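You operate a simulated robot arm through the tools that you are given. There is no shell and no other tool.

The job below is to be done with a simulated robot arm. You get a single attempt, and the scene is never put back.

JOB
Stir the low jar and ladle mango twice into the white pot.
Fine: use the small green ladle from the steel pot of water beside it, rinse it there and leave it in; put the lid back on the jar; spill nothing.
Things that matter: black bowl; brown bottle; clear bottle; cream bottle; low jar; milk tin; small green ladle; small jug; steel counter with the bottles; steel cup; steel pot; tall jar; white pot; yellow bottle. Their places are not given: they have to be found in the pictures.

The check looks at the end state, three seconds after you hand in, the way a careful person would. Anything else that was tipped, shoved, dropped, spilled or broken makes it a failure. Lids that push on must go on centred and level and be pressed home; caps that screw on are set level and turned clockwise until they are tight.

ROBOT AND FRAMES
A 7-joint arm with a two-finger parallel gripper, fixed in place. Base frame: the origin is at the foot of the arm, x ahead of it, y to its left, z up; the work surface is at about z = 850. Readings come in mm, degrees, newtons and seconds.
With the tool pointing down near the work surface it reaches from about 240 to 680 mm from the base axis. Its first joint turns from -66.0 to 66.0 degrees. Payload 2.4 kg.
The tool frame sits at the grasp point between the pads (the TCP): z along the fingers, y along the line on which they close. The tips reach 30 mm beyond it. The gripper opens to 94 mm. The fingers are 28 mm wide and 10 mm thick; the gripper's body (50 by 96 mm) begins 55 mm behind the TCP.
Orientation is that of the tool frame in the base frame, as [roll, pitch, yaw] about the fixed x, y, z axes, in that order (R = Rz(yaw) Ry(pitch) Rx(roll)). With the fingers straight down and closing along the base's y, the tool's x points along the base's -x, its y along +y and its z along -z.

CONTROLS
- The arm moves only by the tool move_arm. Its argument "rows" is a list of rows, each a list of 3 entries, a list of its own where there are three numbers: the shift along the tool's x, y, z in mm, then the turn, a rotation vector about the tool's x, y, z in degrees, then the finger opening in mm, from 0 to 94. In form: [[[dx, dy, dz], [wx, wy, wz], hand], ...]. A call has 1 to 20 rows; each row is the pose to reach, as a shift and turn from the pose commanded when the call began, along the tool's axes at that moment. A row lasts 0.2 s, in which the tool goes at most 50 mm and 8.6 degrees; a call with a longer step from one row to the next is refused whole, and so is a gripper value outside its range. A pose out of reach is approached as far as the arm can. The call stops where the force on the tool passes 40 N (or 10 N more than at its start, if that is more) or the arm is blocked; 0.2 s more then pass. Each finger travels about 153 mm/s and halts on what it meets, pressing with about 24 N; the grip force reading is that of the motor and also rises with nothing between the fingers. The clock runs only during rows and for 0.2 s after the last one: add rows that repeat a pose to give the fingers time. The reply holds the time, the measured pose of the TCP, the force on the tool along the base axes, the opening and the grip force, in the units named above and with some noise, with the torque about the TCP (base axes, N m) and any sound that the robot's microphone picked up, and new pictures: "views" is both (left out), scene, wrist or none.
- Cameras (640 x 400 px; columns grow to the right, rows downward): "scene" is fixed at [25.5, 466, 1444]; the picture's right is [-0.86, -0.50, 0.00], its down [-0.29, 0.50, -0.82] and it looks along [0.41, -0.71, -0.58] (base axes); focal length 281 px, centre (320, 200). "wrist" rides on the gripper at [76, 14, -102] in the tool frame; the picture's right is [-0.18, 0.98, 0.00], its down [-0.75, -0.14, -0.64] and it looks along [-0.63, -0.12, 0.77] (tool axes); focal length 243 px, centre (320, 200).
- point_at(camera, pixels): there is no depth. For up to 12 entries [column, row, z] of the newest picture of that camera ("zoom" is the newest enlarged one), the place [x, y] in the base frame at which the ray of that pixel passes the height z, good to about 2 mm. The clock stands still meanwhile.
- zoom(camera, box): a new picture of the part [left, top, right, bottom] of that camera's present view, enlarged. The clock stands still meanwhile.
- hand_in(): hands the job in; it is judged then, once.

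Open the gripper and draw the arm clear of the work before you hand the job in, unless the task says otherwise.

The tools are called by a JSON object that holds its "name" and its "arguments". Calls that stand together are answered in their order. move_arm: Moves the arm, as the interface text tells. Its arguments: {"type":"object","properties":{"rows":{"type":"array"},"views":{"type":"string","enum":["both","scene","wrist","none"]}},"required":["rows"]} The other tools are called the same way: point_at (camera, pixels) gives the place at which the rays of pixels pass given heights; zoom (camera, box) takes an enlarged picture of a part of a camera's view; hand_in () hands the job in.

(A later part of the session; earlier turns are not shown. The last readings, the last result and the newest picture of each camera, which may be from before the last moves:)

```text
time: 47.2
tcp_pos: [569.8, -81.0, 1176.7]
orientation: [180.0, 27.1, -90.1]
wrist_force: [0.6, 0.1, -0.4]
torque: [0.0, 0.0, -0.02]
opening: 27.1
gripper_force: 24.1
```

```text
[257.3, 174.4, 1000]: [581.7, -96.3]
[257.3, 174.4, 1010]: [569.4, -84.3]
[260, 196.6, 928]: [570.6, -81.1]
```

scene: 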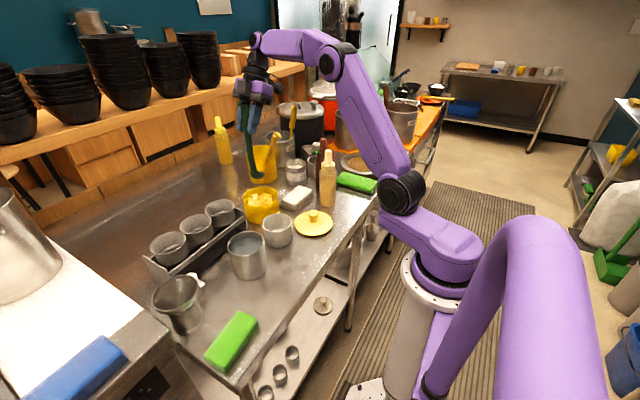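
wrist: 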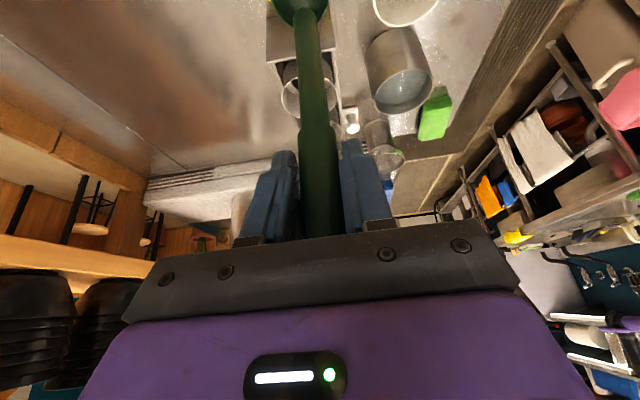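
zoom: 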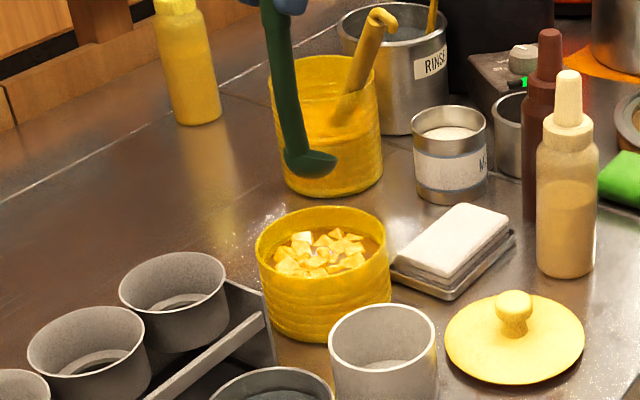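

Bowl and jar agree within a few mm in the same camera. I lower the bowl into the mango in slow steps to a rim height of about 885.

{"name": "move_arm", "arguments": {"rows": [[[12.6, -1, 27.2], [0, 0, 0], 5], [[25.4, -1, 54.4], [0, 0, 0], 5], [[34.5, -1, 72.2], [0, 0, 0], 5], [[40, -1, 82.9], [0, 0, 0], 5], [[44.5, -1, 91.8], [0, 0, 0], 5], [[48.1, -1, 98.9], [0, 0, 0], 5], [[51.8, -1, 106], [0, 0, 0], 5], [[55, -1, 112.3], [0, 0, 0], 5]]}}

{"name": "zoom", "arguments": {"camera": "scene", "box": [210, 130, 310, 240]}}

```text
time: 49.0
tcp_pos: [565.5, -79.2, 1048.9]
orientation: [180.0, 27.0, -90.3]
wrist_force: [0.1, 0.3, -1.0]
torque: [0.02, 0.02, 0.01]
opening: 27.6
gripper_force: 23.6
```

scene: 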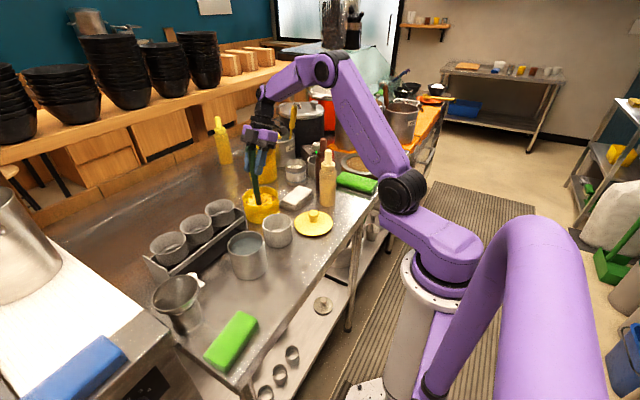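
wrist: 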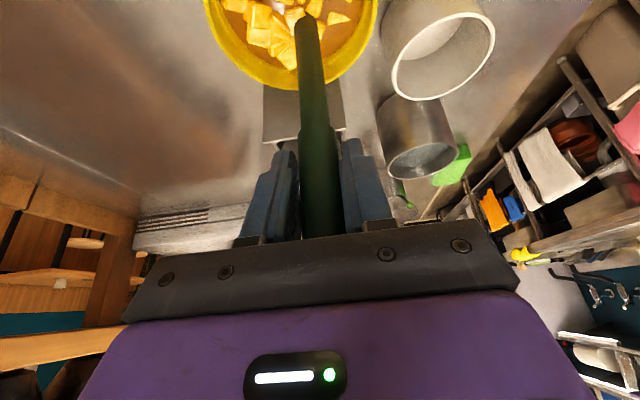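

```text
3.64 times, centred on (260, 185) of scene
```

zoom: 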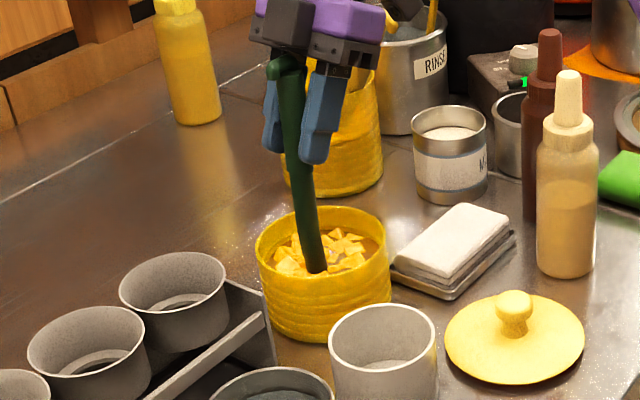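

The bowl is submerged at the jar's centre with no contact force. I start stirring with two slow circles of 18 mm radius.

{"name": "move_arm", "arguments": {"rows": [[[0, -10, 0], [0, 0, 0], 5], [[0, -18, 0], [0, 0, 0], 5], [[11.3, -12.7, -5.8], [0, 0, 0], 5], [[16, 0, -8.2], [0, 0, 0], 5], [[11.3, 12.7, -5.8], [0, 0, 0], 5], [[0, 18, 0], [0, 0, 0], 5], [[-11.3, 12.7, 5.8], [0, 0, 0], 5], [[-16, 0, 8.2], [0, 0, 0], 5], [[-11.3, -12.7, 5.8], [0, 0, 0], 5], [[0, -18, 0], [0, 0, 0], 5], [[11.3, -12.7, -5.8], [0, 0, 0], 5], [[16, 0, -8.2], [0, 0, 0], 5], [[11.3, 12.7, -5.8], [0, 0, 0], 5], [[0, 18, 0], [0, 0, 0], 5], [[-11.3, 12.7, 5.8], [0, 0, 0], 5], [[-16, 0, 8.2], [0, 0, 0], 5], [[-11.3, -12.7, 5.8], [0, 0, 0], 5], [[0, -18, 0], [0, 0, 0], 5], [[0, -8, 0], [0, 0, 0], 5], [[0, 0, 0], [0, 0, 0], 5]]}}

{"name": "zoom", "arguments": {"camera": "scene", "box": [210, 150, 310, 240]}}

```text
time: 53.2
tcp_pos: [567.8, -78.5, 1050.8]
orientation: [180.0, 27.0, -90.2]
wrist_force: [0.3, 1.0, -1.2]
torque: [0.03, 0.04, 0.01]
opening: 27.5
gripper_force: 24.0
```

scene: 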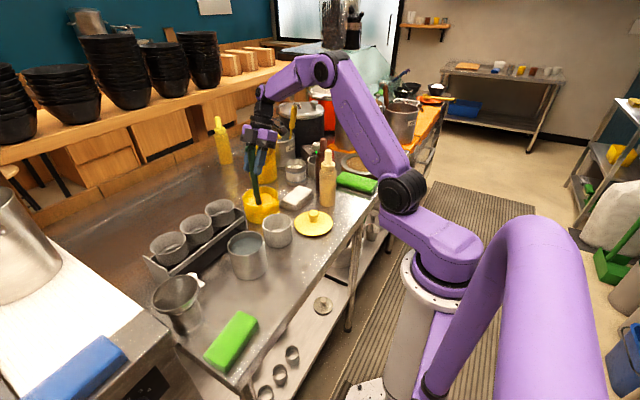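
wrist: 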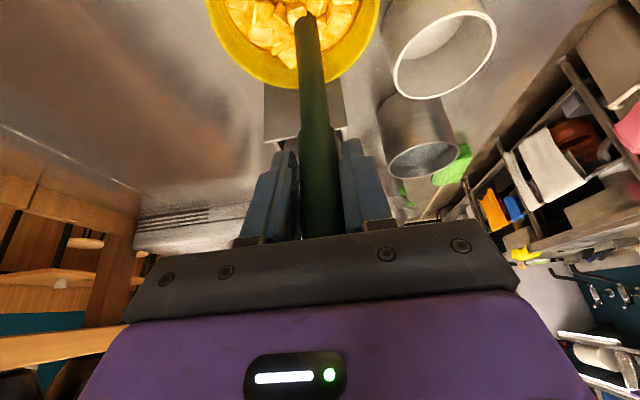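

```text
4.44 times, centred on (260, 195) of scene
```

zoom: 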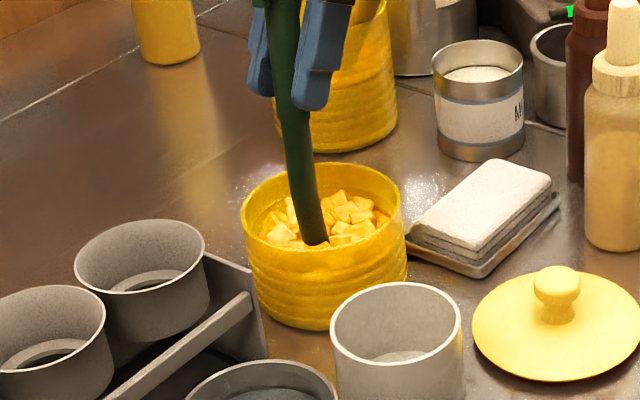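

The stirring changed the surface – more mango is up and nothing went over the rim. I stir two more turns.

{"name": "move_arm", "arguments": {"rows": [[[0, -10, 0], [0, 0, 0], 5], [[0, -18, 0], [0, 0, 0], 5], [[11.3, -12.7, -5.8], [0, 0, 0], 5], [[16, 0, -8.2], [0, 0, 0], 5], [[11.3, 12.7, -5.8], [0, 0, 0], 5], [[0, 18, 0], [0, 0, 0], 5], [[-11.3, 12.7, 5.8], [0, 0, 0], 5], [[-16, 0, 8.2], [0, 0, 0], 5], [[-11.3, -12.7, 5.8], [0, 0, 0], 5], [[0, -18, 0], [0, 0, 0], 5], [[11.3, -12.7, -5.8], [0, 0, 0], 5], [[16, 0, -8.2], [0, 0, 0], 5], [[11.3, 12.7, -5.8], [0, 0, 0], 5], [[0, 18, 0], [0, 0, 0], 5], [[-11.3, 12.7, 5.8], [0, 0, 0], 5], [[-16, 0, 8.2], [0, 0, 0], 5], [[-11.3, -12.7, 5.8], [0, 0, 0], 5], [[0, -18, 0], [0, 0, 0], 5], [[0, -8, 0], [0, 0, 0], 5], [[0, 0, 0], [0, 0, 0], 5]]}}

{"name": "zoom", "arguments": {"camera": "scene", "box": [210, 150, 310, 240]}}

```text
time: 57.4
tcp_pos: [567.3, -79.4, 1049.3]
orientation: [-180.0, 27.0, -90.3]
wrist_force: [0.2, -0.3, -1.3]
torque: [-0.01, -0.01, 0.02]
opening: 27.1
gripper_force: 24.8
```

scene: 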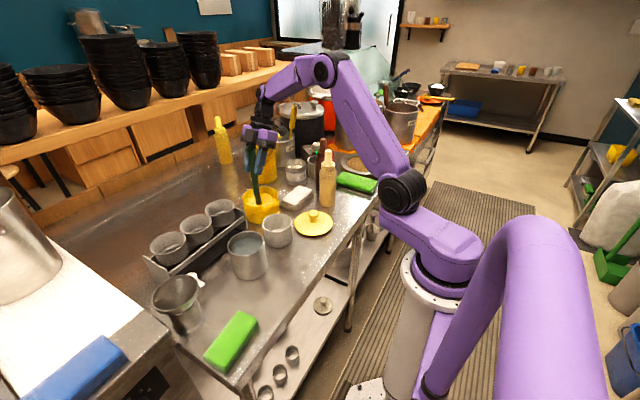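
wrist: 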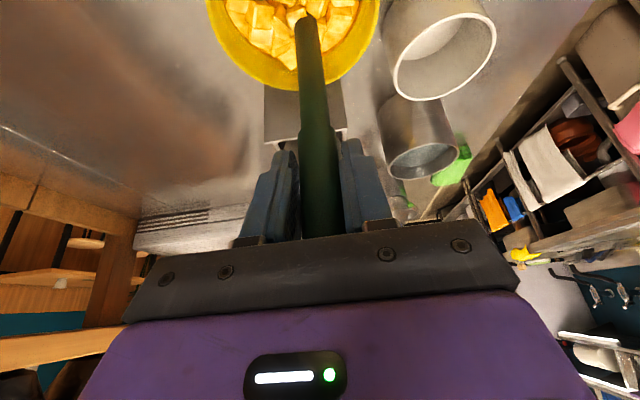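

```text
4.44 times, centred on (260, 195) of scene
```

zoom: 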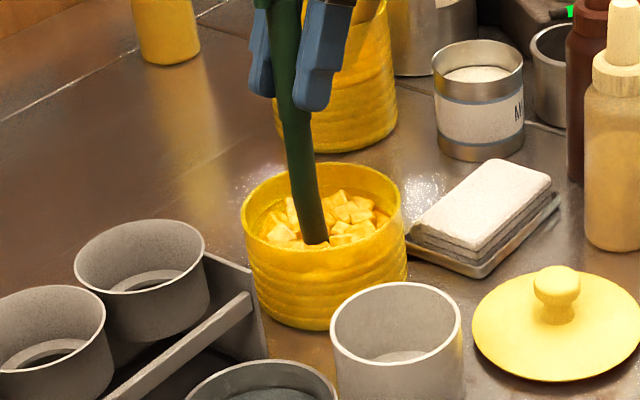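

Mix looks uniform; I give two final turns to be thorough.

{"name": "move_arm", "arguments": {"rows": [[[0, -10, 0], [0, 0, 0], 5], [[0, -18, 0], [0, 0, 0], 5], [[11.3, -12.7, -5.8], [0, 0, 0], 5], [[16, 0, -8.2], [0, 0, 0], 5], [[11.3, 12.7, -5.8], [0, 0, 0], 5], [[0, 18, 0], [0, 0, 0], 5], [[-11.3, 12.7, 5.8], [0, 0, 0], 5], [[-16, 0, 8.2], [0, 0, 0], 5], [[-11.3, -12.7, 5.8], [0, 0, 0], 5], [[0, -18, 0], [0, 0, 0], 5], [[11.3, -12.7, -5.8], [0, 0, 0], 5], [[16, 0, -8.2], [0, 0, 0], 5], [[11.3, 12.7, -5.8], [0, 0, 0], 5], [[0, 18, 0], [0, 0, 0], 5], [[-11.3, 12.7, 5.8], [0, 0, 0], 5], [[-16, 0, 8.2], [0, 0, 0], 5], [[-11.3, -12.7, 5.8], [0, 0, 0], 5], [[0, -18, 0], [0, 0, 0], 5], [[0, -8, 0], [0, 0, 0], 5], [[0, 0, 0], [0, 0, 0], 5]], "views": "none"}}

```text
time: 61.6
tcp_pos: [565.9, -79.2, 1048.6]
orientation: [180.0, 26.9, -90.1]
wrist_force: [0.1, -0.2, -0.9]
torque: [0.0, 0.0, 0.02]
opening: 27.6
gripper_force: 24.6
```

Stirring done. I level the bowl under the surface (turning the tool back to vertical around the bowl) to fill it.

{"name": "move_arm", "arguments": {"rows": [[[-7.3, 0, 4.5], [0, 3, 0], 5], [[-14.6, 0, 9.1], [0, 6, 0], 5], [[-22.5, 0, 15.4], [0, 9.5, 0], 5], [[-30.4, 0, 21.7], [0, 13, 0], 5], [[-37.5, 0, 28.9], [0, 16.5, 0], 5], [[-44.5, 0, 36], [0, 20, 0], 5], [[-50.6, 0, 44], [0, 23.5, 0], 5], [[-56.7, 0, 52], [0, 27, 0], 5], [[-56.7, 0, 52], [0, 27, 0], 5]]}}

{"name": "zoom", "arguments": {"camera": "scene", "box": [210, 150, 310, 240]}}

{"name": "zoom", "arguments": {"camera": "wrist", "box": [220, 0, 420, 150]}}

```text
time: 63.6
tcp_pos: [567.9, -4.3, 1029.4]
orientation: [-180.0, -0.1, -90.2]
wrist_force: [0.5, -0.6, -0.1]
torque: [0.01, 0.01, 0.01]
opening: 27.6
gripper_force: 24.0
```

scene: 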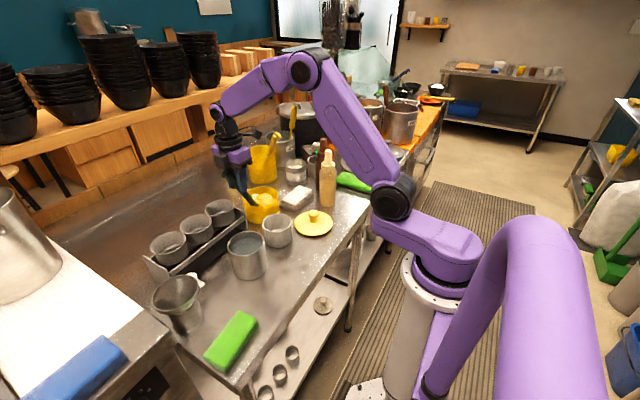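
wrist: 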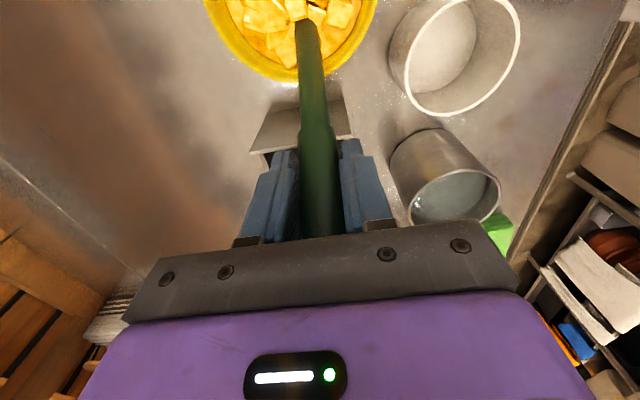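

```text
4.44 times, centred on (260, 195) of scene
```

zoom: 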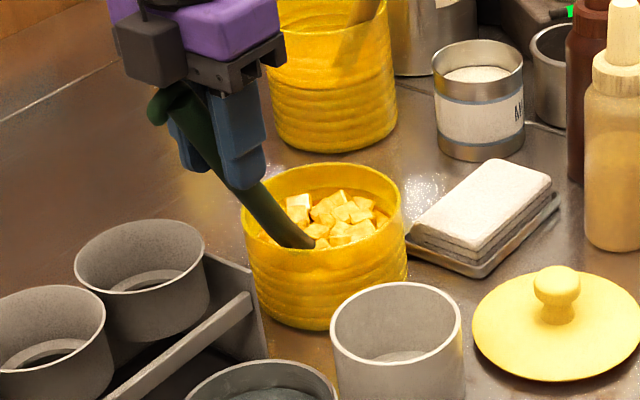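

```text
2.67 times, centred on (320, 75) of wrist
```

zoom: 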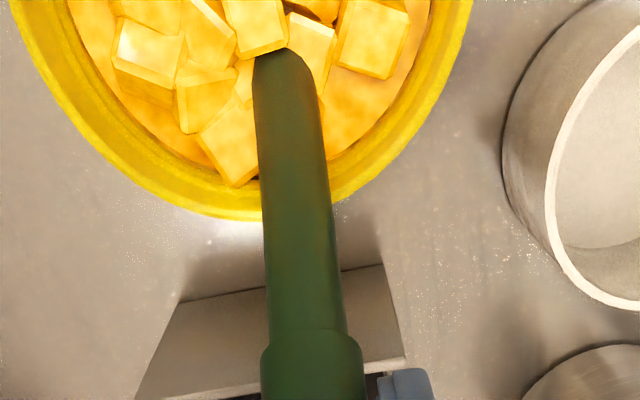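

Handle clears the rim. I raise the bowl slowly straight up to above the jar rim.

{"name": "move_arm", "arguments": {"rows": [[[0, 0, -4], [0, 0, 0], 5], [[0, 0, -9], [0, 0, 0], 5], [[0, 0, -15], [0, 0, 0], 5], [[0, 0, -21], [0, 0, 0], 5], [[0, 0, -27], [0, 0, 0], 5], [[0, 0, -33], [0, 0, 0], 5], [[0, 0, -39], [0, 0, 0], 5], [[0, 0, -46], [0, 0, 0], 5], [[0, 0, -53], [0, 0, 0], 5], [[0, 0, -60], [0, 0, 0], 5], [[0, 0, -68], [0, 0, 0], 5], [[0, 0, -76], [0, 0, 0], 5], [[0, 0, -82], [0, 0, 0], 5], [[0, 0, -85], [0, 0, 0], 5], [[0, 0, -85], [0, 0, 0], 5]]}}

{"name": "zoom", "arguments": {"camera": "scene", "box": [220, 150, 300, 230]}}

{"name": "zoom", "arguments": {"camera": "wrist", "box": [220, 0, 420, 150]}}

```text
time: 66.8
tcp_pos: [567.5, -7.0, 1114.9]
orientation: [179.9, -0.1, -90.1]
wrist_force: [-0.7, 0.3, -0.4]
torque: [0.02, 0.01, -0.01]
opening: 27.4
gripper_force: 23.6
```

scene: 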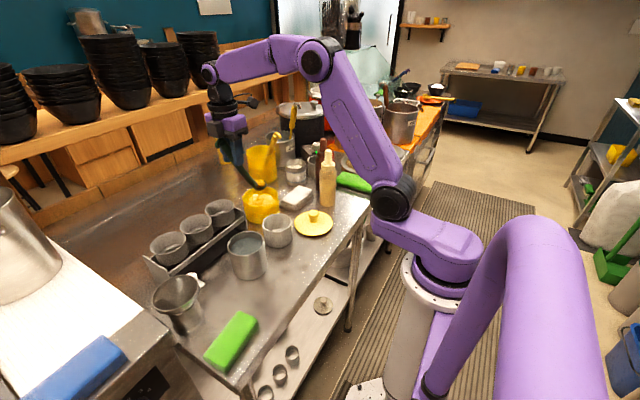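
wrist: 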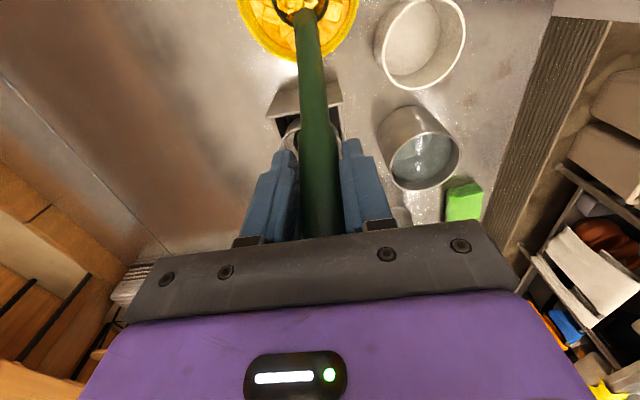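

```text
5.00 times, centred on (260, 190) of scene
```

zoom: 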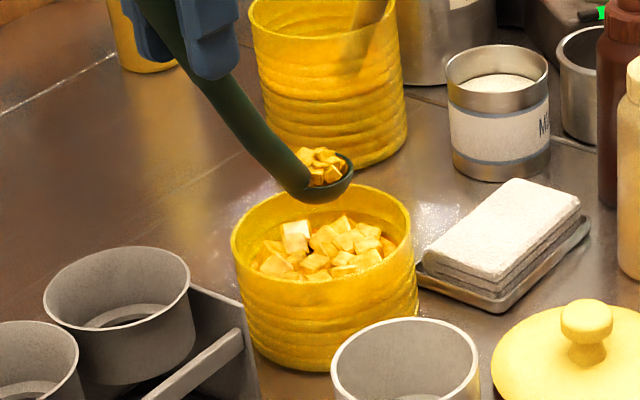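

```text
2.67 times, centred on (320, 75) of wrist
```

zoom: 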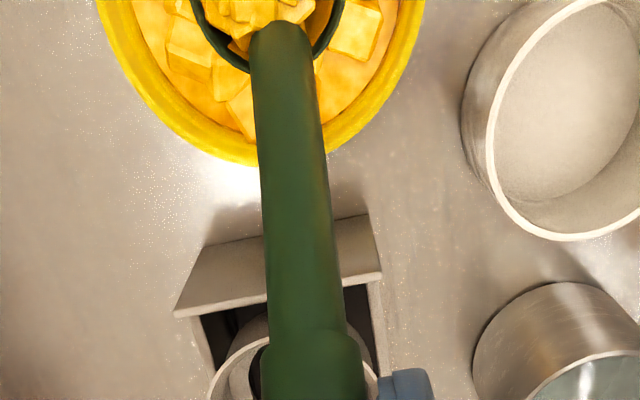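

The bowl came up heaped with mango. I pause for drips, then carry it level the short way to above the white pot at (448,-16).

{"name": "move_arm", "arguments": {"rows": [[[0, 0, -3], [0, 0, 0], 5], [[0, 0, -6], [0, 0, 0], 5], [[0, 0, -9], [0, 0, 0], 5], [[0, 0, -12], [0, 0, 0], 5], [[0, 0, -15], [0, 0, 0], 5], [[0, 0, -15], [0, 0, 0], 5], [[0, 0, -15], [0, 0, 0], 5], [[-3, 5, -15], [0, 0, 0], 5], [[-10, 17, -15], [0, 0, 0], 5], [[-20, 34, -15], [0, 0, 0], 5], [[-31, 53, -15], [0, 0, 0], 5], [[-42, 72, -15], [0, 0, 0], 5], [[-53, 90, -15], [0, 0, 0], 5], [[-62, 105, -15], [0, 0, 0], 5], [[-68, 115, -15], [0, 0, 0], 5], [[-71, 120, -15], [0, 0, 0], 5], [[-71, 120, -15], [0, 0, 0], 5]]}}

{"name": "zoom", "arguments": {"camera": "scene", "box": [220, 160, 320, 250]}}

{"name": "zoom", "arguments": {"camera": "wrist", "box": [220, 0, 420, 150]}}

```text
time: 70.4
tcp_pos: [447.7, 66.0, 1129.8]
orientation: [180.0, 0.0, -90.2]
wrist_force: [0.0, 0.5, -0.8]
torque: [0.06, 0.0, 0.01]
opening: 27.5
gripper_force: 23.8
```

scene: 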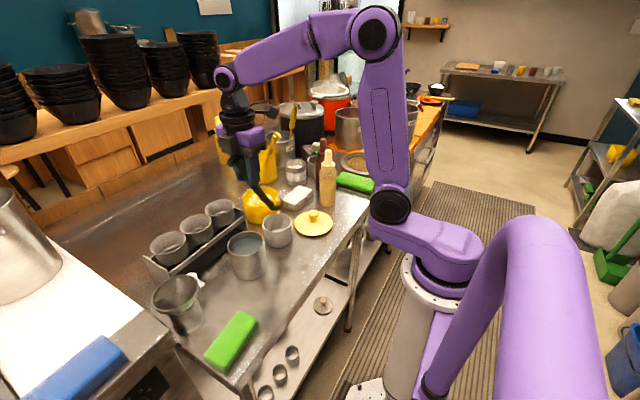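
wrist: 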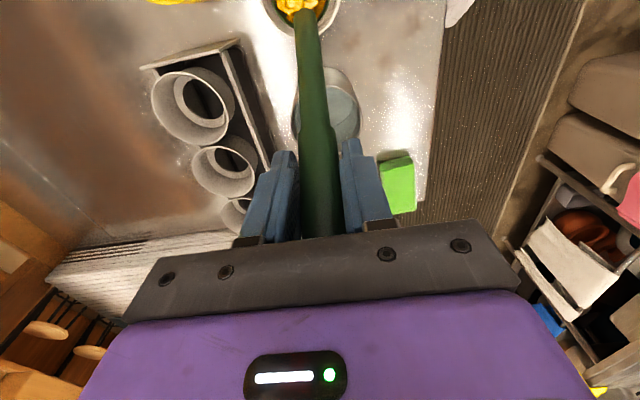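

```text
4.44 times, centred on (270, 205) of scene
```

zoom: 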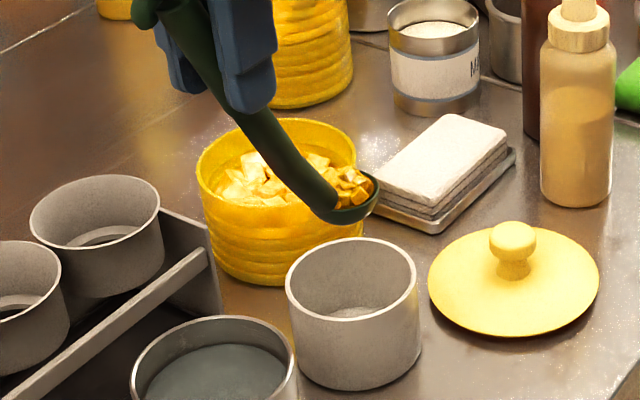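

```text
2.67 times, centred on (320, 75) of wrist
```

zoom: 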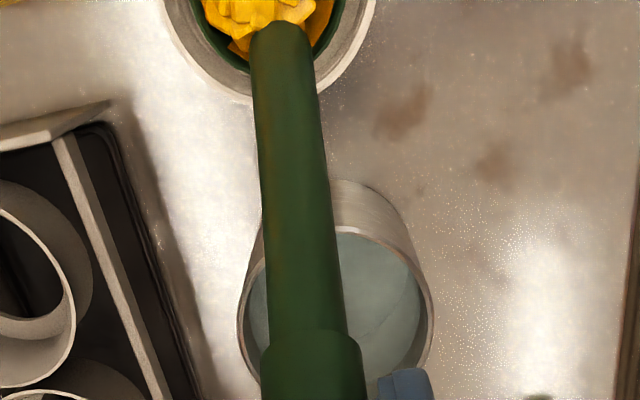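

The bowl is over the pot. I fit the white pot's rim circle from this near-overhead view before yawing.

{"name": "point_at", "arguments": {"camera": "wrist", "pixels": [[262, 0.5, 917], [340.6, 0.5, 917], [294.5, 38.7, 917], [273.2, 24.4, 917], [325.6, 28.2, 917]]}}

{"name": "point_at", "arguments": {"camera": "scene", "pixels": [[275.7, 203.2, 986], [277.3, 222.7, 917]]}}

```text
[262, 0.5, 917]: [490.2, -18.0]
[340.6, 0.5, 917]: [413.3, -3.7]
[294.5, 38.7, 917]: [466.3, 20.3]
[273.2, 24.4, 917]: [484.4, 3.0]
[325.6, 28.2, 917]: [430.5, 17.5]
```

```text
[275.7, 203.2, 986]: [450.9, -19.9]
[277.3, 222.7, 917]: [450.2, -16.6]
```

Pot circle: centre ≈(450,-18), R≈40; bowl is within 3 mm. I yaw the loaded ladle around its bowl, first half.

{"name": "move_arm", "arguments": {"rows": [[[1, -11.2, 0], [0, 0, 7.9], 5], [[3.5, -22.1, 0], [0, 0, 15.8], 5], [[7.4, -32.7, 0], [0, 0, 23.7], 5], [[12.9, -42.6, 0], [0, 0, 31.6], 5], [[19.5, -51.7, 0], [0, 0, 39.5], 5], [[27.3, -59.9, 0], [0, 0, 47.4], 5], [[36.2, -67, 0], [0, 0, 55.3], 5], [[45.9, -72.7, 0], [0, 0, 63.2], 5], [[56.3, -77.2, 0], [0, 0, 71.1], 5], [[67.2, -80.2, 0], [0, 0, 79], 5], [[78.4, -81.7, 0], [0, 0, 86.9], 5], [[89.7, -81.7, 0], [0, 0, 94.8], 5]], "views": "wrist"}}

{"name": "zoom", "arguments": {"camera": "scene", "box": [220, 160, 320, 250]}}

```text
time: 73.0
tcp_pos: [529.3, -23.7, 1128.7]
orientation: [180.0, -0.1, 174.7]
wrist_force: [-0.9, 0.1, -0.6]
torque: [0.0, -0.02, 0.01]
opening: 27.5
gripper_force: 23.9
```

wrist: 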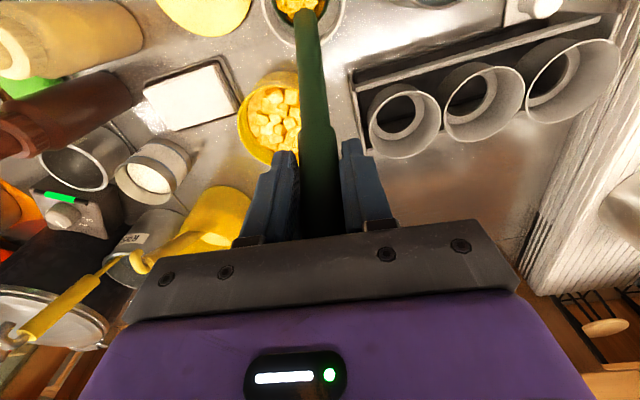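

```text
4.44 times, centred on (270, 205) of scene
```

zoom: 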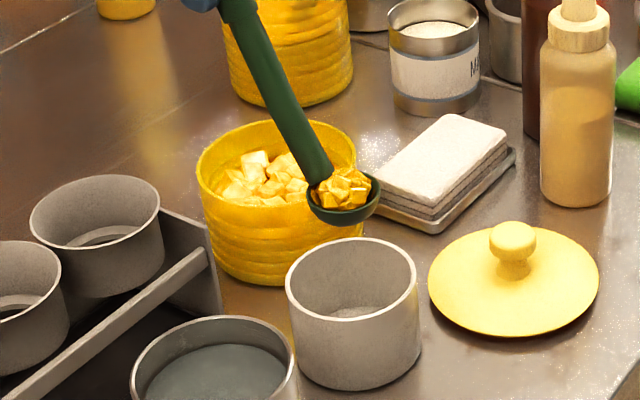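

Load still full. I complete the yaw to -90° around the bowl.

{"name": "move_arm", "arguments": {"rows": [[[0.7, -10.8, 0], [0, 0, 7.75], 5], [[2.9, -21.4, 0], [0, 0, 15.5], 5], [[6.5, -31.6, 0], [0, 0, 23.25], 5], [[11.4, -41.2, 0], [0, 0, 31], 5], [[17.6, -50.1, 0], [0, 0, 38.75], 5], [[24.9, -58, 0], [0, 0, 46.5], 5], [[33.3, -64.9, 0], [0, 0, 54.25], 5], [[42.4, -70.6, 0], [0, 0, 62], 5], [[52.3, -75.1, 0], [0, 0, 69.75], 5], [[62.7, -78.1, 0], [0, 0, 77.5], 5], [[73.4, -79.7, 0], [0, 0, 85.25], 5], [[73.4, -79.7, 0], [0, 0, 85.25], 5]]}}

{"name": "zoom", "arguments": {"camera": "scene", "box": [220, 160, 320, 250]}}

{"name": "zoom", "arguments": {"camera": "wrist", "box": [220, 0, 420, 150]}}

```text
time: 75.6
tcp_pos: [449.8, -99.1, 1129.7]
orientation: [-180.0, 0.1, 89.6]
wrist_force: [-0.1, -0.8, -0.7]
torque: [-0.03, -0.03, 0.01]
opening: 27.5
gripper_force: 24.0
```

scene: 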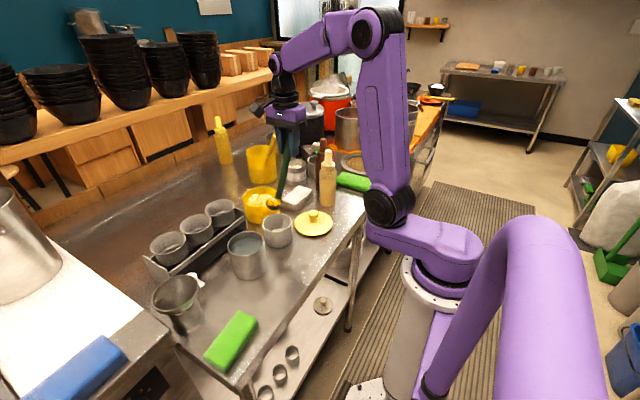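
wrist: 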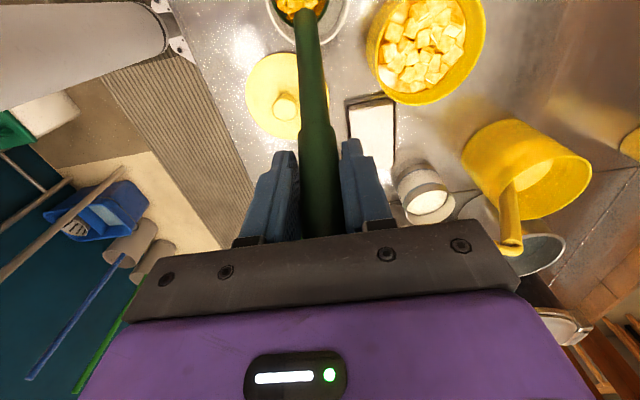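

```text
4.44 times, centred on (270, 205) of scene
```

zoom: 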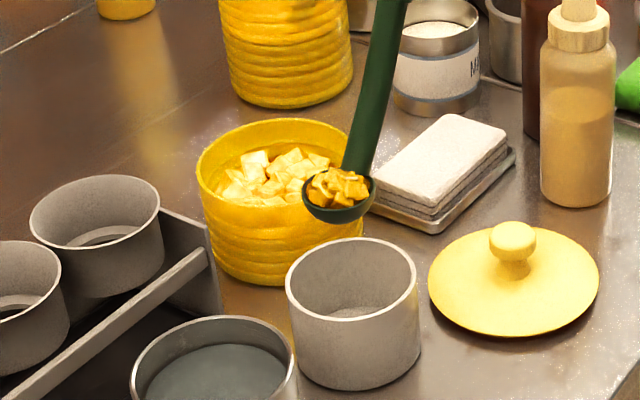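

```text
2.67 times, centred on (320, 75) of wrist
```

zoom: 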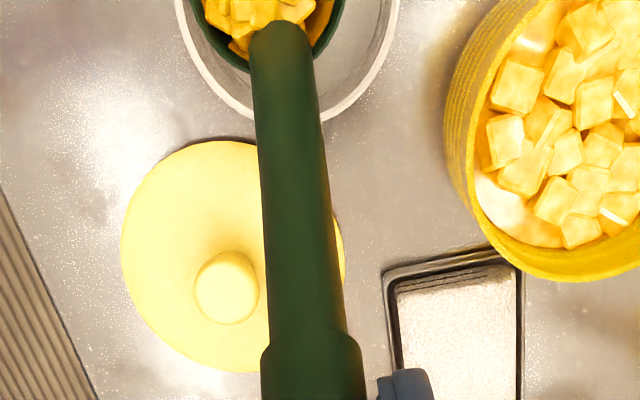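

The pot rim shows around the bowl; I fit the circle again from this side to check the centring before pouring.

{"name": "point_at", "arguments": {"camera": "wrist", "pixels": [[265.7, 0.5, 917], [349.2, 0.5, 917], [308, 45.4, 917], [278.8, 28.2, 917], [336.9, 30, 917], [299.7, 1, 985]]}}

{"name": "point_at", "arguments": {"camera": "scene", "pixels": [[274.2, 203.5, 986], [277.3, 222.7, 917], [266.5, 203, 986], [282.2, 203, 986]]}}

```text
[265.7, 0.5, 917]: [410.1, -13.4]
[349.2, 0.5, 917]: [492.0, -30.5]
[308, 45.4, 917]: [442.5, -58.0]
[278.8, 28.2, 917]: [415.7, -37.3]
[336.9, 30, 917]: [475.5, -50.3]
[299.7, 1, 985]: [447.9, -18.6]
```

```text
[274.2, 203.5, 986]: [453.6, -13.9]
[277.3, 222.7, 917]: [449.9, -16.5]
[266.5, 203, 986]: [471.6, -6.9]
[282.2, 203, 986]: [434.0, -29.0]
```

Bowl is centred over the pot within ~3 mm. Before tipping I check the vessel at scene (178,290), which lies near where the wrist will swing.

{"name": "point_at", "arguments": {"camera": "scene", "pixels": [[187, 322, 850], [178, 290, 920], [178, 290, 940], [178, 290, 960], [203, 280, 940], [153, 290, 940], [200, 283, 870]]}}

{"name": "zoom", "arguments": {"camera": "scene", "box": [130, 240, 270, 370]}}

```text
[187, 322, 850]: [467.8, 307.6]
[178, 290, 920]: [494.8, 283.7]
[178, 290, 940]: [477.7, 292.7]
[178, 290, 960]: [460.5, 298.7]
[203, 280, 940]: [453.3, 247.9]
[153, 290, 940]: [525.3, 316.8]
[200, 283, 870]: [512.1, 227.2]
```

```text
3.08 times, centred on (200, 305) of scene
```

zoom: 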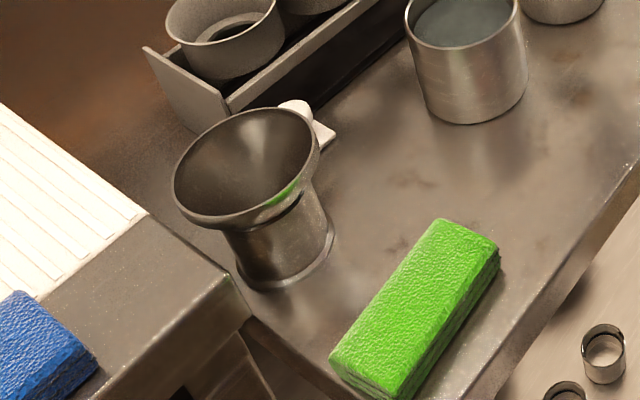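

The neighbouring vessel (rim ≈(475,295), top ≈943) stays below the wrist path. I tip the ladle lip-down to 40° while lowering the bowl close over the white pot.

{"name": "move_arm", "arguments": {"rows": [[[11.5, 0, -2.6], [0, -5, 0], 5], [[23.5, 0, -4.2], [0, -10, 0], 5], [[35.9, 0, -4.5], [0, -15, 0], 5], [[48.6, 0, -3.7], [0, -20, 0], 5], [[61.5, 0, -1.5], [0, -25, 0], 5], [[74.5, 0, 1.8], [0, -30, 0], 5], [[87.5, 0, 6.4], [0, -35, 0], 5], [[100.3, 0, 12.3], [0, -40, 0], 5]]}}

{"name": "zoom", "arguments": {"camera": "scene", "box": [220, 160, 320, 250]}}

```text
time: 77.4
tcp_pos: [450.5, 4.8, 1116.6]
orientation: [-180.0, 40.2, 89.7]
wrist_force: [0.4, 0.5, -0.4]
torque: [0.01, -0.02, 0.03]
opening: 27.4
gripper_force: 24.2
```

scene: 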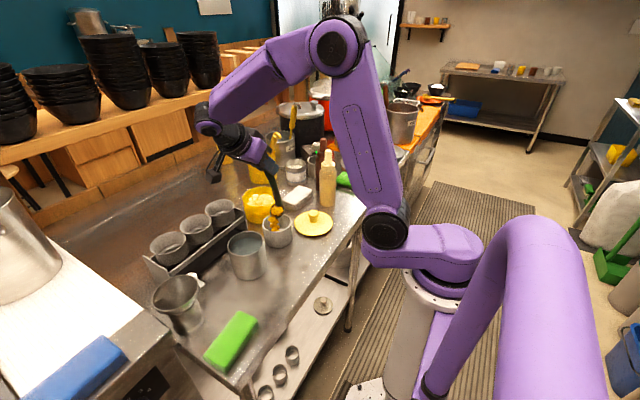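
wrist: 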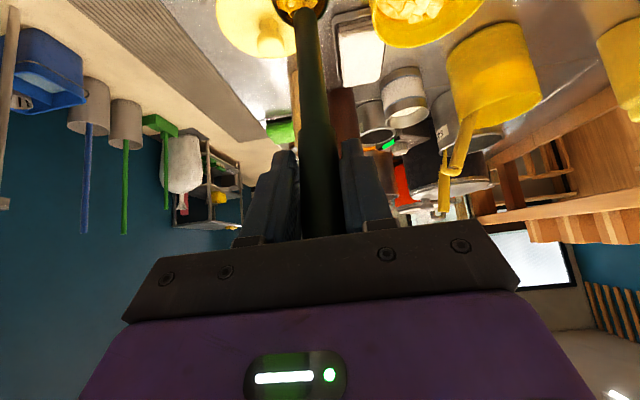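

```text
4.44 times, centred on (270, 205) of scene
```

zoom: 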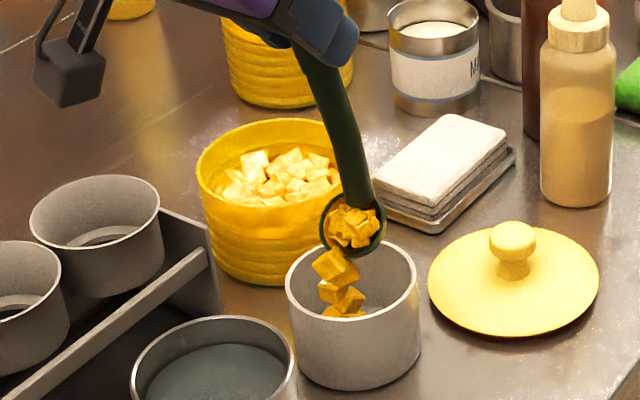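

Mango is dropping into the white pot near its middle. I continue tipping to 60° and look again.

{"name": "move_arm", "arguments": {"rows": [[[6.4, 0, -3.2], [0, -2.5, 0], 5], [[12.8, 0, -6.5], [0, -5, 0], 5], [[19.5, 0, -9.2], [0, -7.5, 0], 5], [[26.2, 0, -11.8], [0, -10, 0], 5], [[33.1, 0, -13.8], [0, -12.5, 0], 5], [[40, 0, -15.8], [0, -15, 0], 5], [[47, 0, -17.3], [0, -17.5, 0], 5], [[54, 0, -18.7], [0, -20, 0], 5]]}}

{"name": "zoom", "arguments": {"camera": "scene", "box": [220, 160, 320, 250]}}

```text
time: 79.2
tcp_pos: [449.4, 56.1, 1096.2]
orientation: [-179.9, 60.1, 89.8]
wrist_force: [-0.3, -0.3, -0.6]
torque: [0.02, -0.01, 0.02]
opening: 27.5
gripper_force: 24.0
```

scene: 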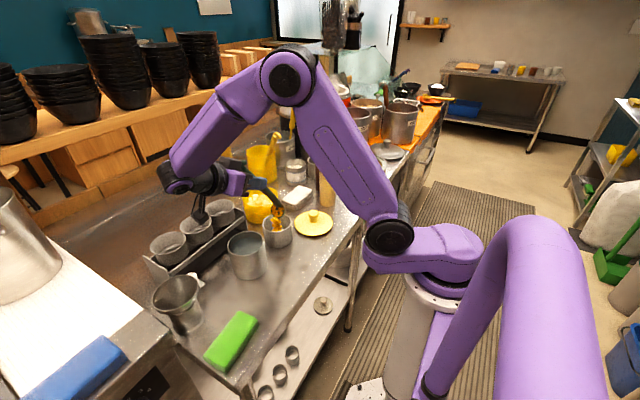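
wrist: 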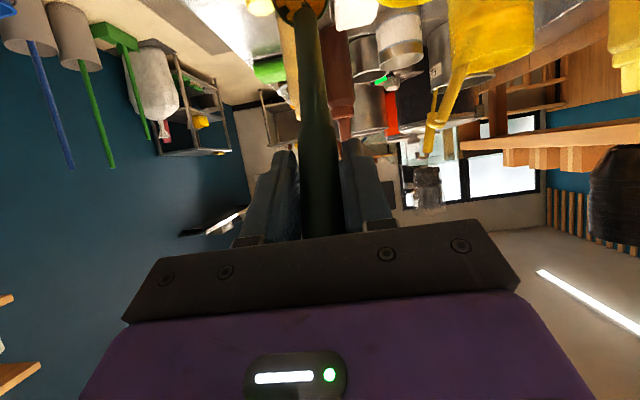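

```text
4.44 times, centred on (270, 205) of scene
```

zoom: 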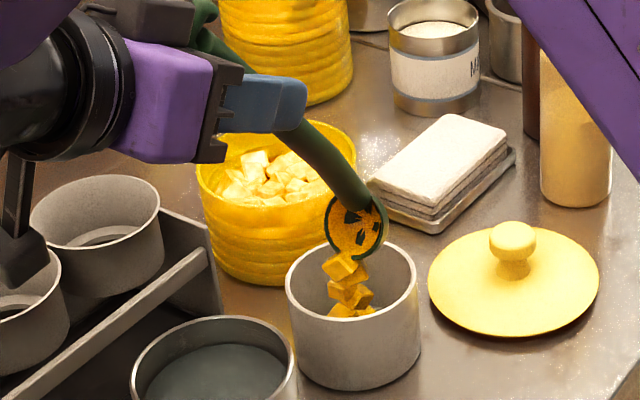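

The bowl is nearly empty at 60°, still landing in the pot. I go on to 80° and hold.

{"name": "move_arm", "arguments": {"rows": [[[6.4, 0, -3.2], [0, -2.5, 0], 5], [[12.8, 0, -6.4], [0, -5, 0], 5], [[19.5, 0, -9], [0, -7.5, 0], 5], [[26.3, 0, -11.7], [0, -10, 0], 5], [[33.2, 0, -13.8], [0, -12.5, 0], 5], [[40.1, 0, -15.8], [0, -15, 0], 5], [[47.1, 0, -17.3], [0, -17.5, 0], 5], [[54.1, 0, -18.7], [0, -20, 0], 5], [[54.1, 0, -18.7], [0, -20, 0], 5], [[54.1, 0, -18.7], [0, -20, 0], 5], [[54.1, 0, -18.7], [0, -20, 0], 5]]}}

{"name": "zoom", "arguments": {"camera": "scene", "box": [220, 160, 320, 250]}}

```text
time: 81.6
tcp_pos: [451.1, 99.4, 1060.5]
orientation: [-179.8, 80.1, 90.0]
wrist_force: [-0.2, -0.3, -0.5]
torque: [0.04, -0.01, 0.0]
opening: 27.6
gripper_force: 24.2
```

scene: 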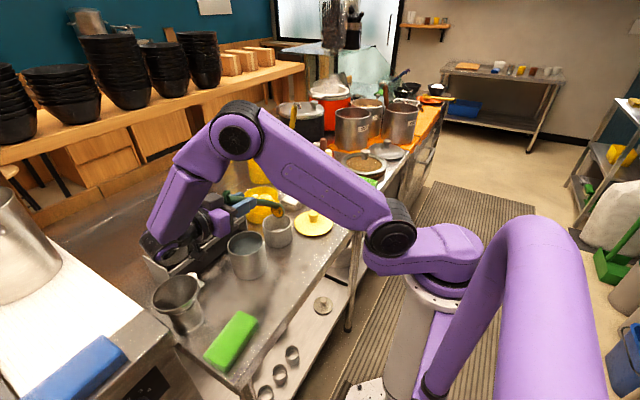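
wrist: 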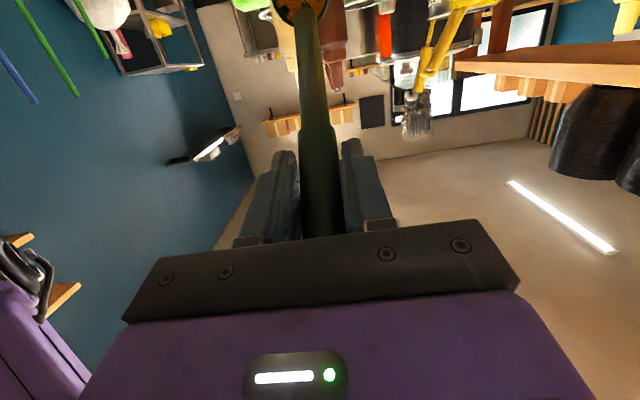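

```text
4.44 times, centred on (270, 205) of scene
```

zoom: 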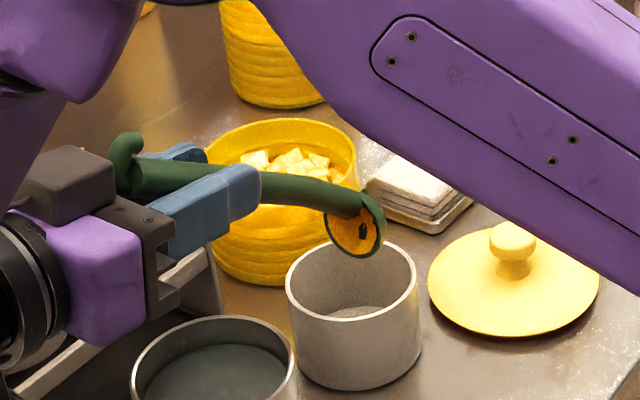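

The stream has stopped; a thin residue is still visible in the bowl. I zoom in closely on the bowl and the pot.

{"name": "zoom", "arguments": {"camera": "scene", "box": [255, 195, 305, 245]}}

{"name": "zoom", "arguments": {"camera": "wrist", "box": [250, 0, 370, 75]}}

```text
8.00 times, centred on (280, 220) of scene
```

zoom: 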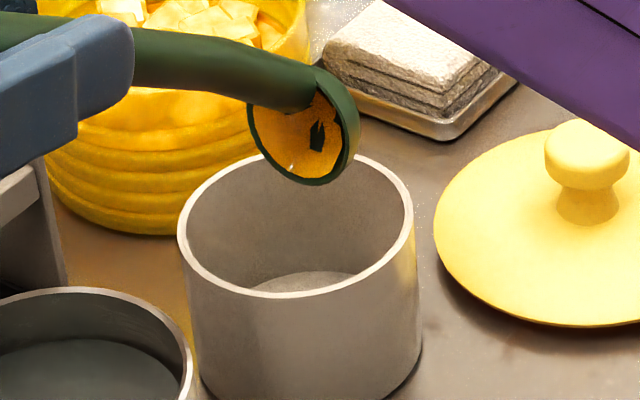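

```text
5.33 times, centred on (310, 38) of wrist
```

zoom: 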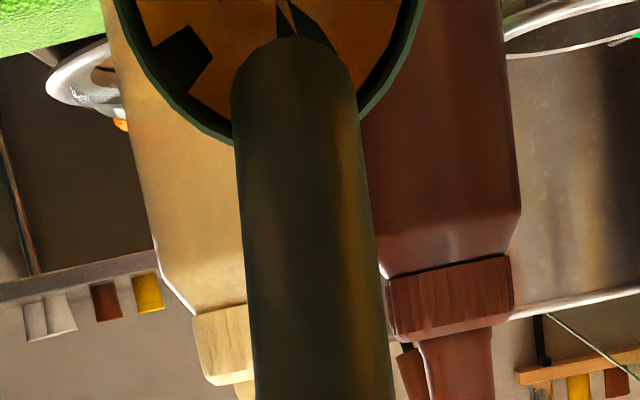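

A thin layer clings in the bowl. I tip on to 95° (raising slightly so the wrist stays clear of the neighbouring vessel) and hold so everything leaves the bowl.

{"name": "move_arm", "arguments": {"rows": [[[3.3, 0, -5], [0, -2.5, 0], 5], [[6.7, 0, -10.3], [0, -5, 0], 5], [[10.3, 0, -14.8], [0, -7.5, 0], 5], [[14, 0, -19.3], [0, -10, 0], 5], [[17.8, 0, -23.2], [0, -12.5, 0], 5], [[21.7, 0, -27.1], [0, -15, 0], 5], [[21.7, 0, -27.1], [0, -15, 0], 5], [[21.7, 0, -27.1], [0, -15, 0], 5], [[21.7, 0, -27.1], [0, -15, 0], 5], [[21.7, 0, -27.1], [0, -15, 0], 5], [[21.7, 0, -27.1], [0, -15, 0], 5]]}}

{"name": "zoom", "arguments": {"camera": "scene", "box": [255, 190, 305, 240]}}

{"name": "zoom", "arguments": {"camera": "scene", "box": [130, 170, 330, 330]}}

```text
time: 84.0
tcp_pos: [450.0, 130.6, 1041.4]
orientation: [-0.5, 85.0, -90.8]
wrist_force: [0.0, 0.3, 0.3]
torque: [0.04, 0.02, -0.05]
opening: 27.7
gripper_force: 24.4
```

scene: 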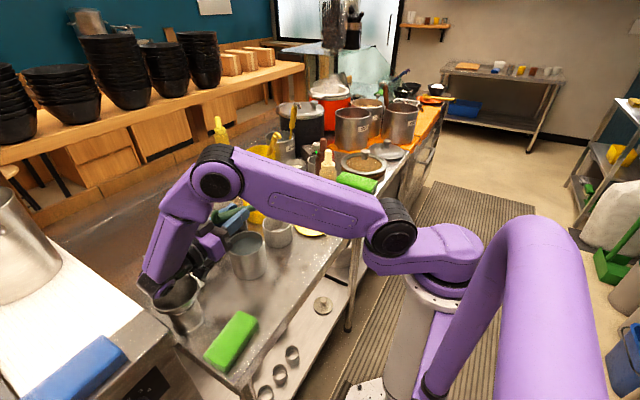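
wrist: 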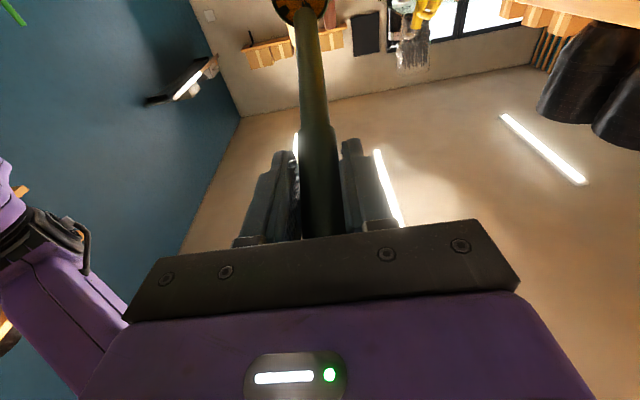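

```text
8.00 times, centred on (280, 215) of scene
```

zoom: 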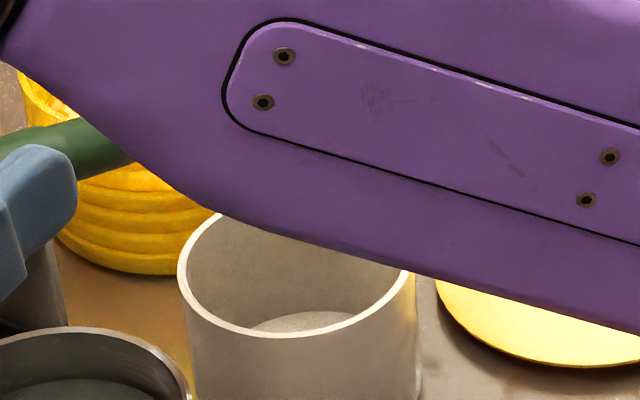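

```text
2.50 times, centred on (230, 250) of scene
```

zoom: 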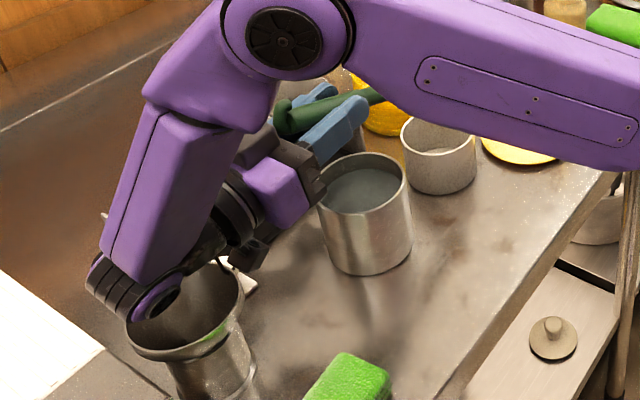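

The stream has ended. I reverse the tilt back to level around the bowl so the wrist camera can look into the pot and the bowl.

{"name": "move_arm", "arguments": {"rows": [[[-20.3, 0, 12.6], [0, 8, 0], 5], [[-38.6, 0, 27.8], [0, 16, 0], 5], [[-54.7, 0, 45.2], [0, 24, 0], 5], [[-68.2, 0, 64.6], [0, 32, 0], 5], [[-78.9, 0, 85.5], [0, 40, 0], 5], [[-86.5, 0, 107.5], [0, 48, 0], 5], [[-91.1, 0, 130.3], [0, 56, 0], 5], [[-92.5, 0, 153.4], [0, 64, 0], 5], [[-90.7, 0, 176.3], [0, 72, 0], 5], [[-85.7, 0, 198.6], [0, 80, 0], 5], [[-76.8, 0, 219.7], [0, 88, 0], 5], [[-66.5, 0, 237], [0, 95, 0], 5]]}}

{"name": "zoom", "arguments": {"camera": "scene", "box": [220, 160, 320, 250]}}

{"name": "zoom", "arguments": {"camera": "wrist", "box": [220, 0, 420, 150]}}

```text
time: 86.6
tcp_pos: [449.9, -99.2, 1129.2]
orientation: [179.9, -0.1, 89.7]
wrist_force: [0.4, 0.2, 0.1]
torque: [0.01, -0.02, -0.02]
opening: 27.4
gripper_force: 23.9
```

scene: 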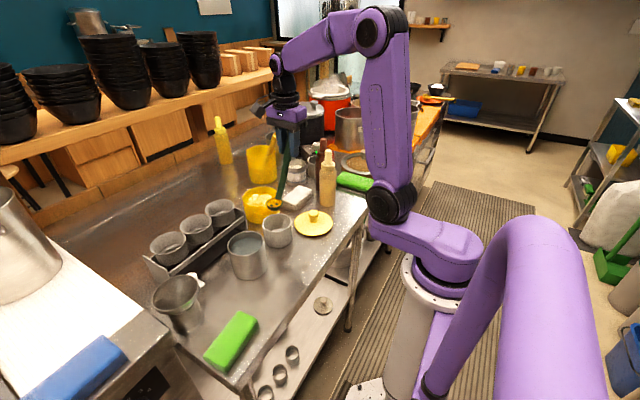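
wrist: 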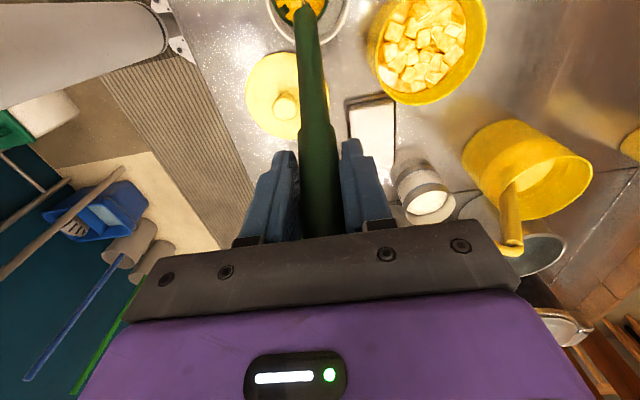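

```text
4.44 times, centred on (270, 205) of scene
```

zoom: 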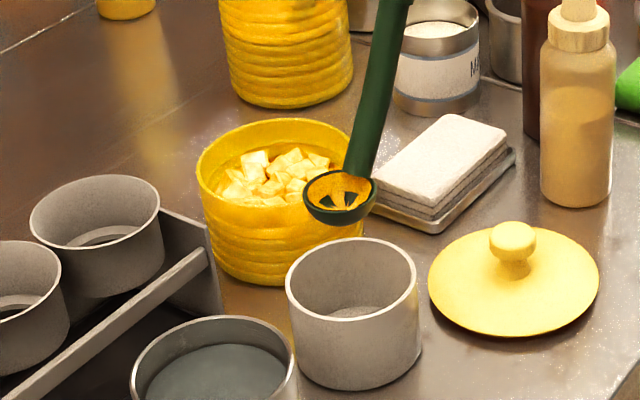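

```text
2.67 times, centred on (320, 75) of wrist
```

zoom: 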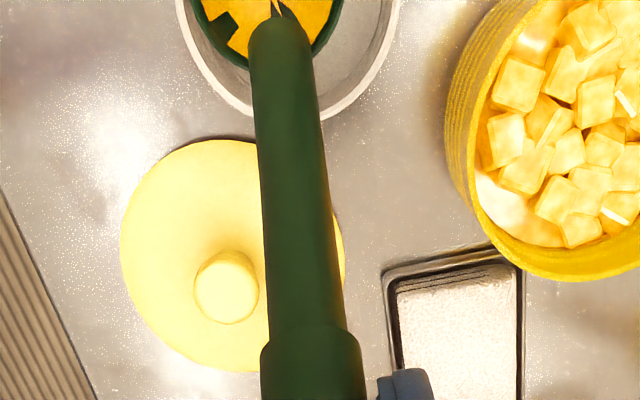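

The pour left only a thin residue in the bowl. I yaw back around the bowl over the white pot (same known path) toward the scooping pose.

{"name": "move_arm", "arguments": {"rows": [[[0.7, 10.8, 0], [0, 0, -7.75], 5], [[2.9, 21.4, 0], [0, 0, -15.5], 5], [[6.5, 31.6, 0], [0, 0, -23.25], 5], [[11.4, 41.2, 0], [0, 0, -31], 5], [[17.6, 50.1, 0], [0, 0, -38.75], 5], [[24.9, 58, 0], [0, 0, -46.5], 5], [[33.3, 64.9, 0], [0, 0, -54.25], 5], [[42.4, 70.6, 0], [0, 0, -62], 5], [[52.3, 75.1, 0], [0, 0, -69.75], 5], [[62.7, 78.1, 0], [0, 0, -77.5], 5], [[73.4, 79.7, 0], [0, 0, -85.25], 5]], "views": "none"}}

{"name": "move_arm", "arguments": {"rows": [[[0.8, 11, 0], [0, 0, -7.9], 5], [[3, 21.8, 0], [0, 0, -15.8], 5], [[6.7, 32.2, 0], [0, 0, -23.7], 5], [[11.9, 41.9, 0], [0, 0, -31.6], 5], [[18.3, 50.9, 0], [0, 0, -39.5], 5], [[25.8, 58.9, 0], [0, 0, -47.4], 5], [[34.5, 65.8, 0], [0, 0, -55.3], 5], [[43.9, 71.4, 0], [0, 0, -63.2], 5], [[54.1, 75.7, 0], [0, 0, -71.1], 5], [[64.7, 78.5, 0], [0, 0, -79], 5], [[75.7, 79.9, 0], [0, 0, -86.9], 5], [[86.7, 79.7, 0], [0, 0, -94.8], 5]]}}

```text
time: 89.0
tcp_pos: [532.0, -25.8, 1128.4]
orientation: [180.0, 0.1, 175.1]
wrist_force: [0.5, 0.0, -0.9]
torque: [-0.01, 0.03, 0.01]
opening: 27.4
gripper_force: 24.2
```

```text
time: 91.6
tcp_pos: [448.1, 61.1, 1130.1]
orientation: [180.0, 0.0, -90.0]
wrist_force: [1.1, 0.3, 0.5]
torque: [0.01, 0.01, -0.02]
opening: 27.6
gripper_force: 24.3
```

scene: 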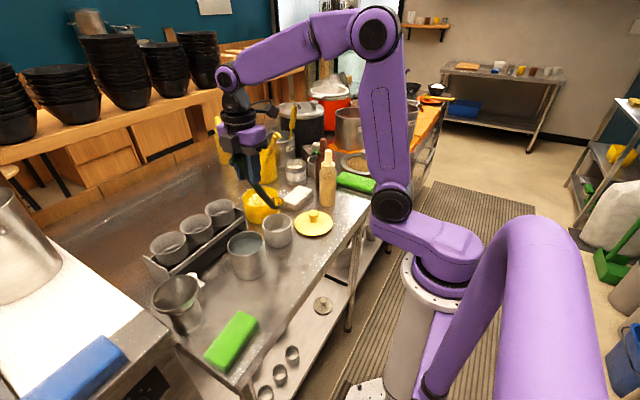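
wrist: 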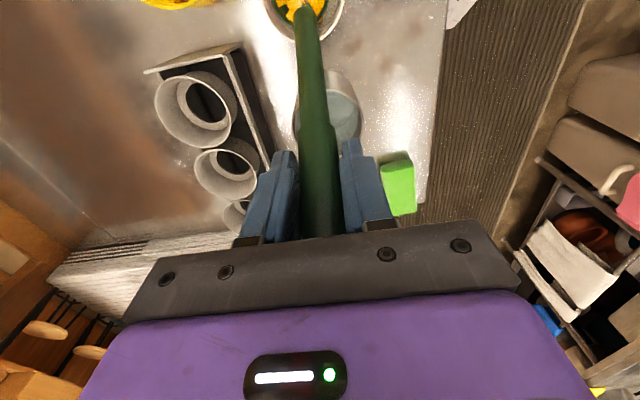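

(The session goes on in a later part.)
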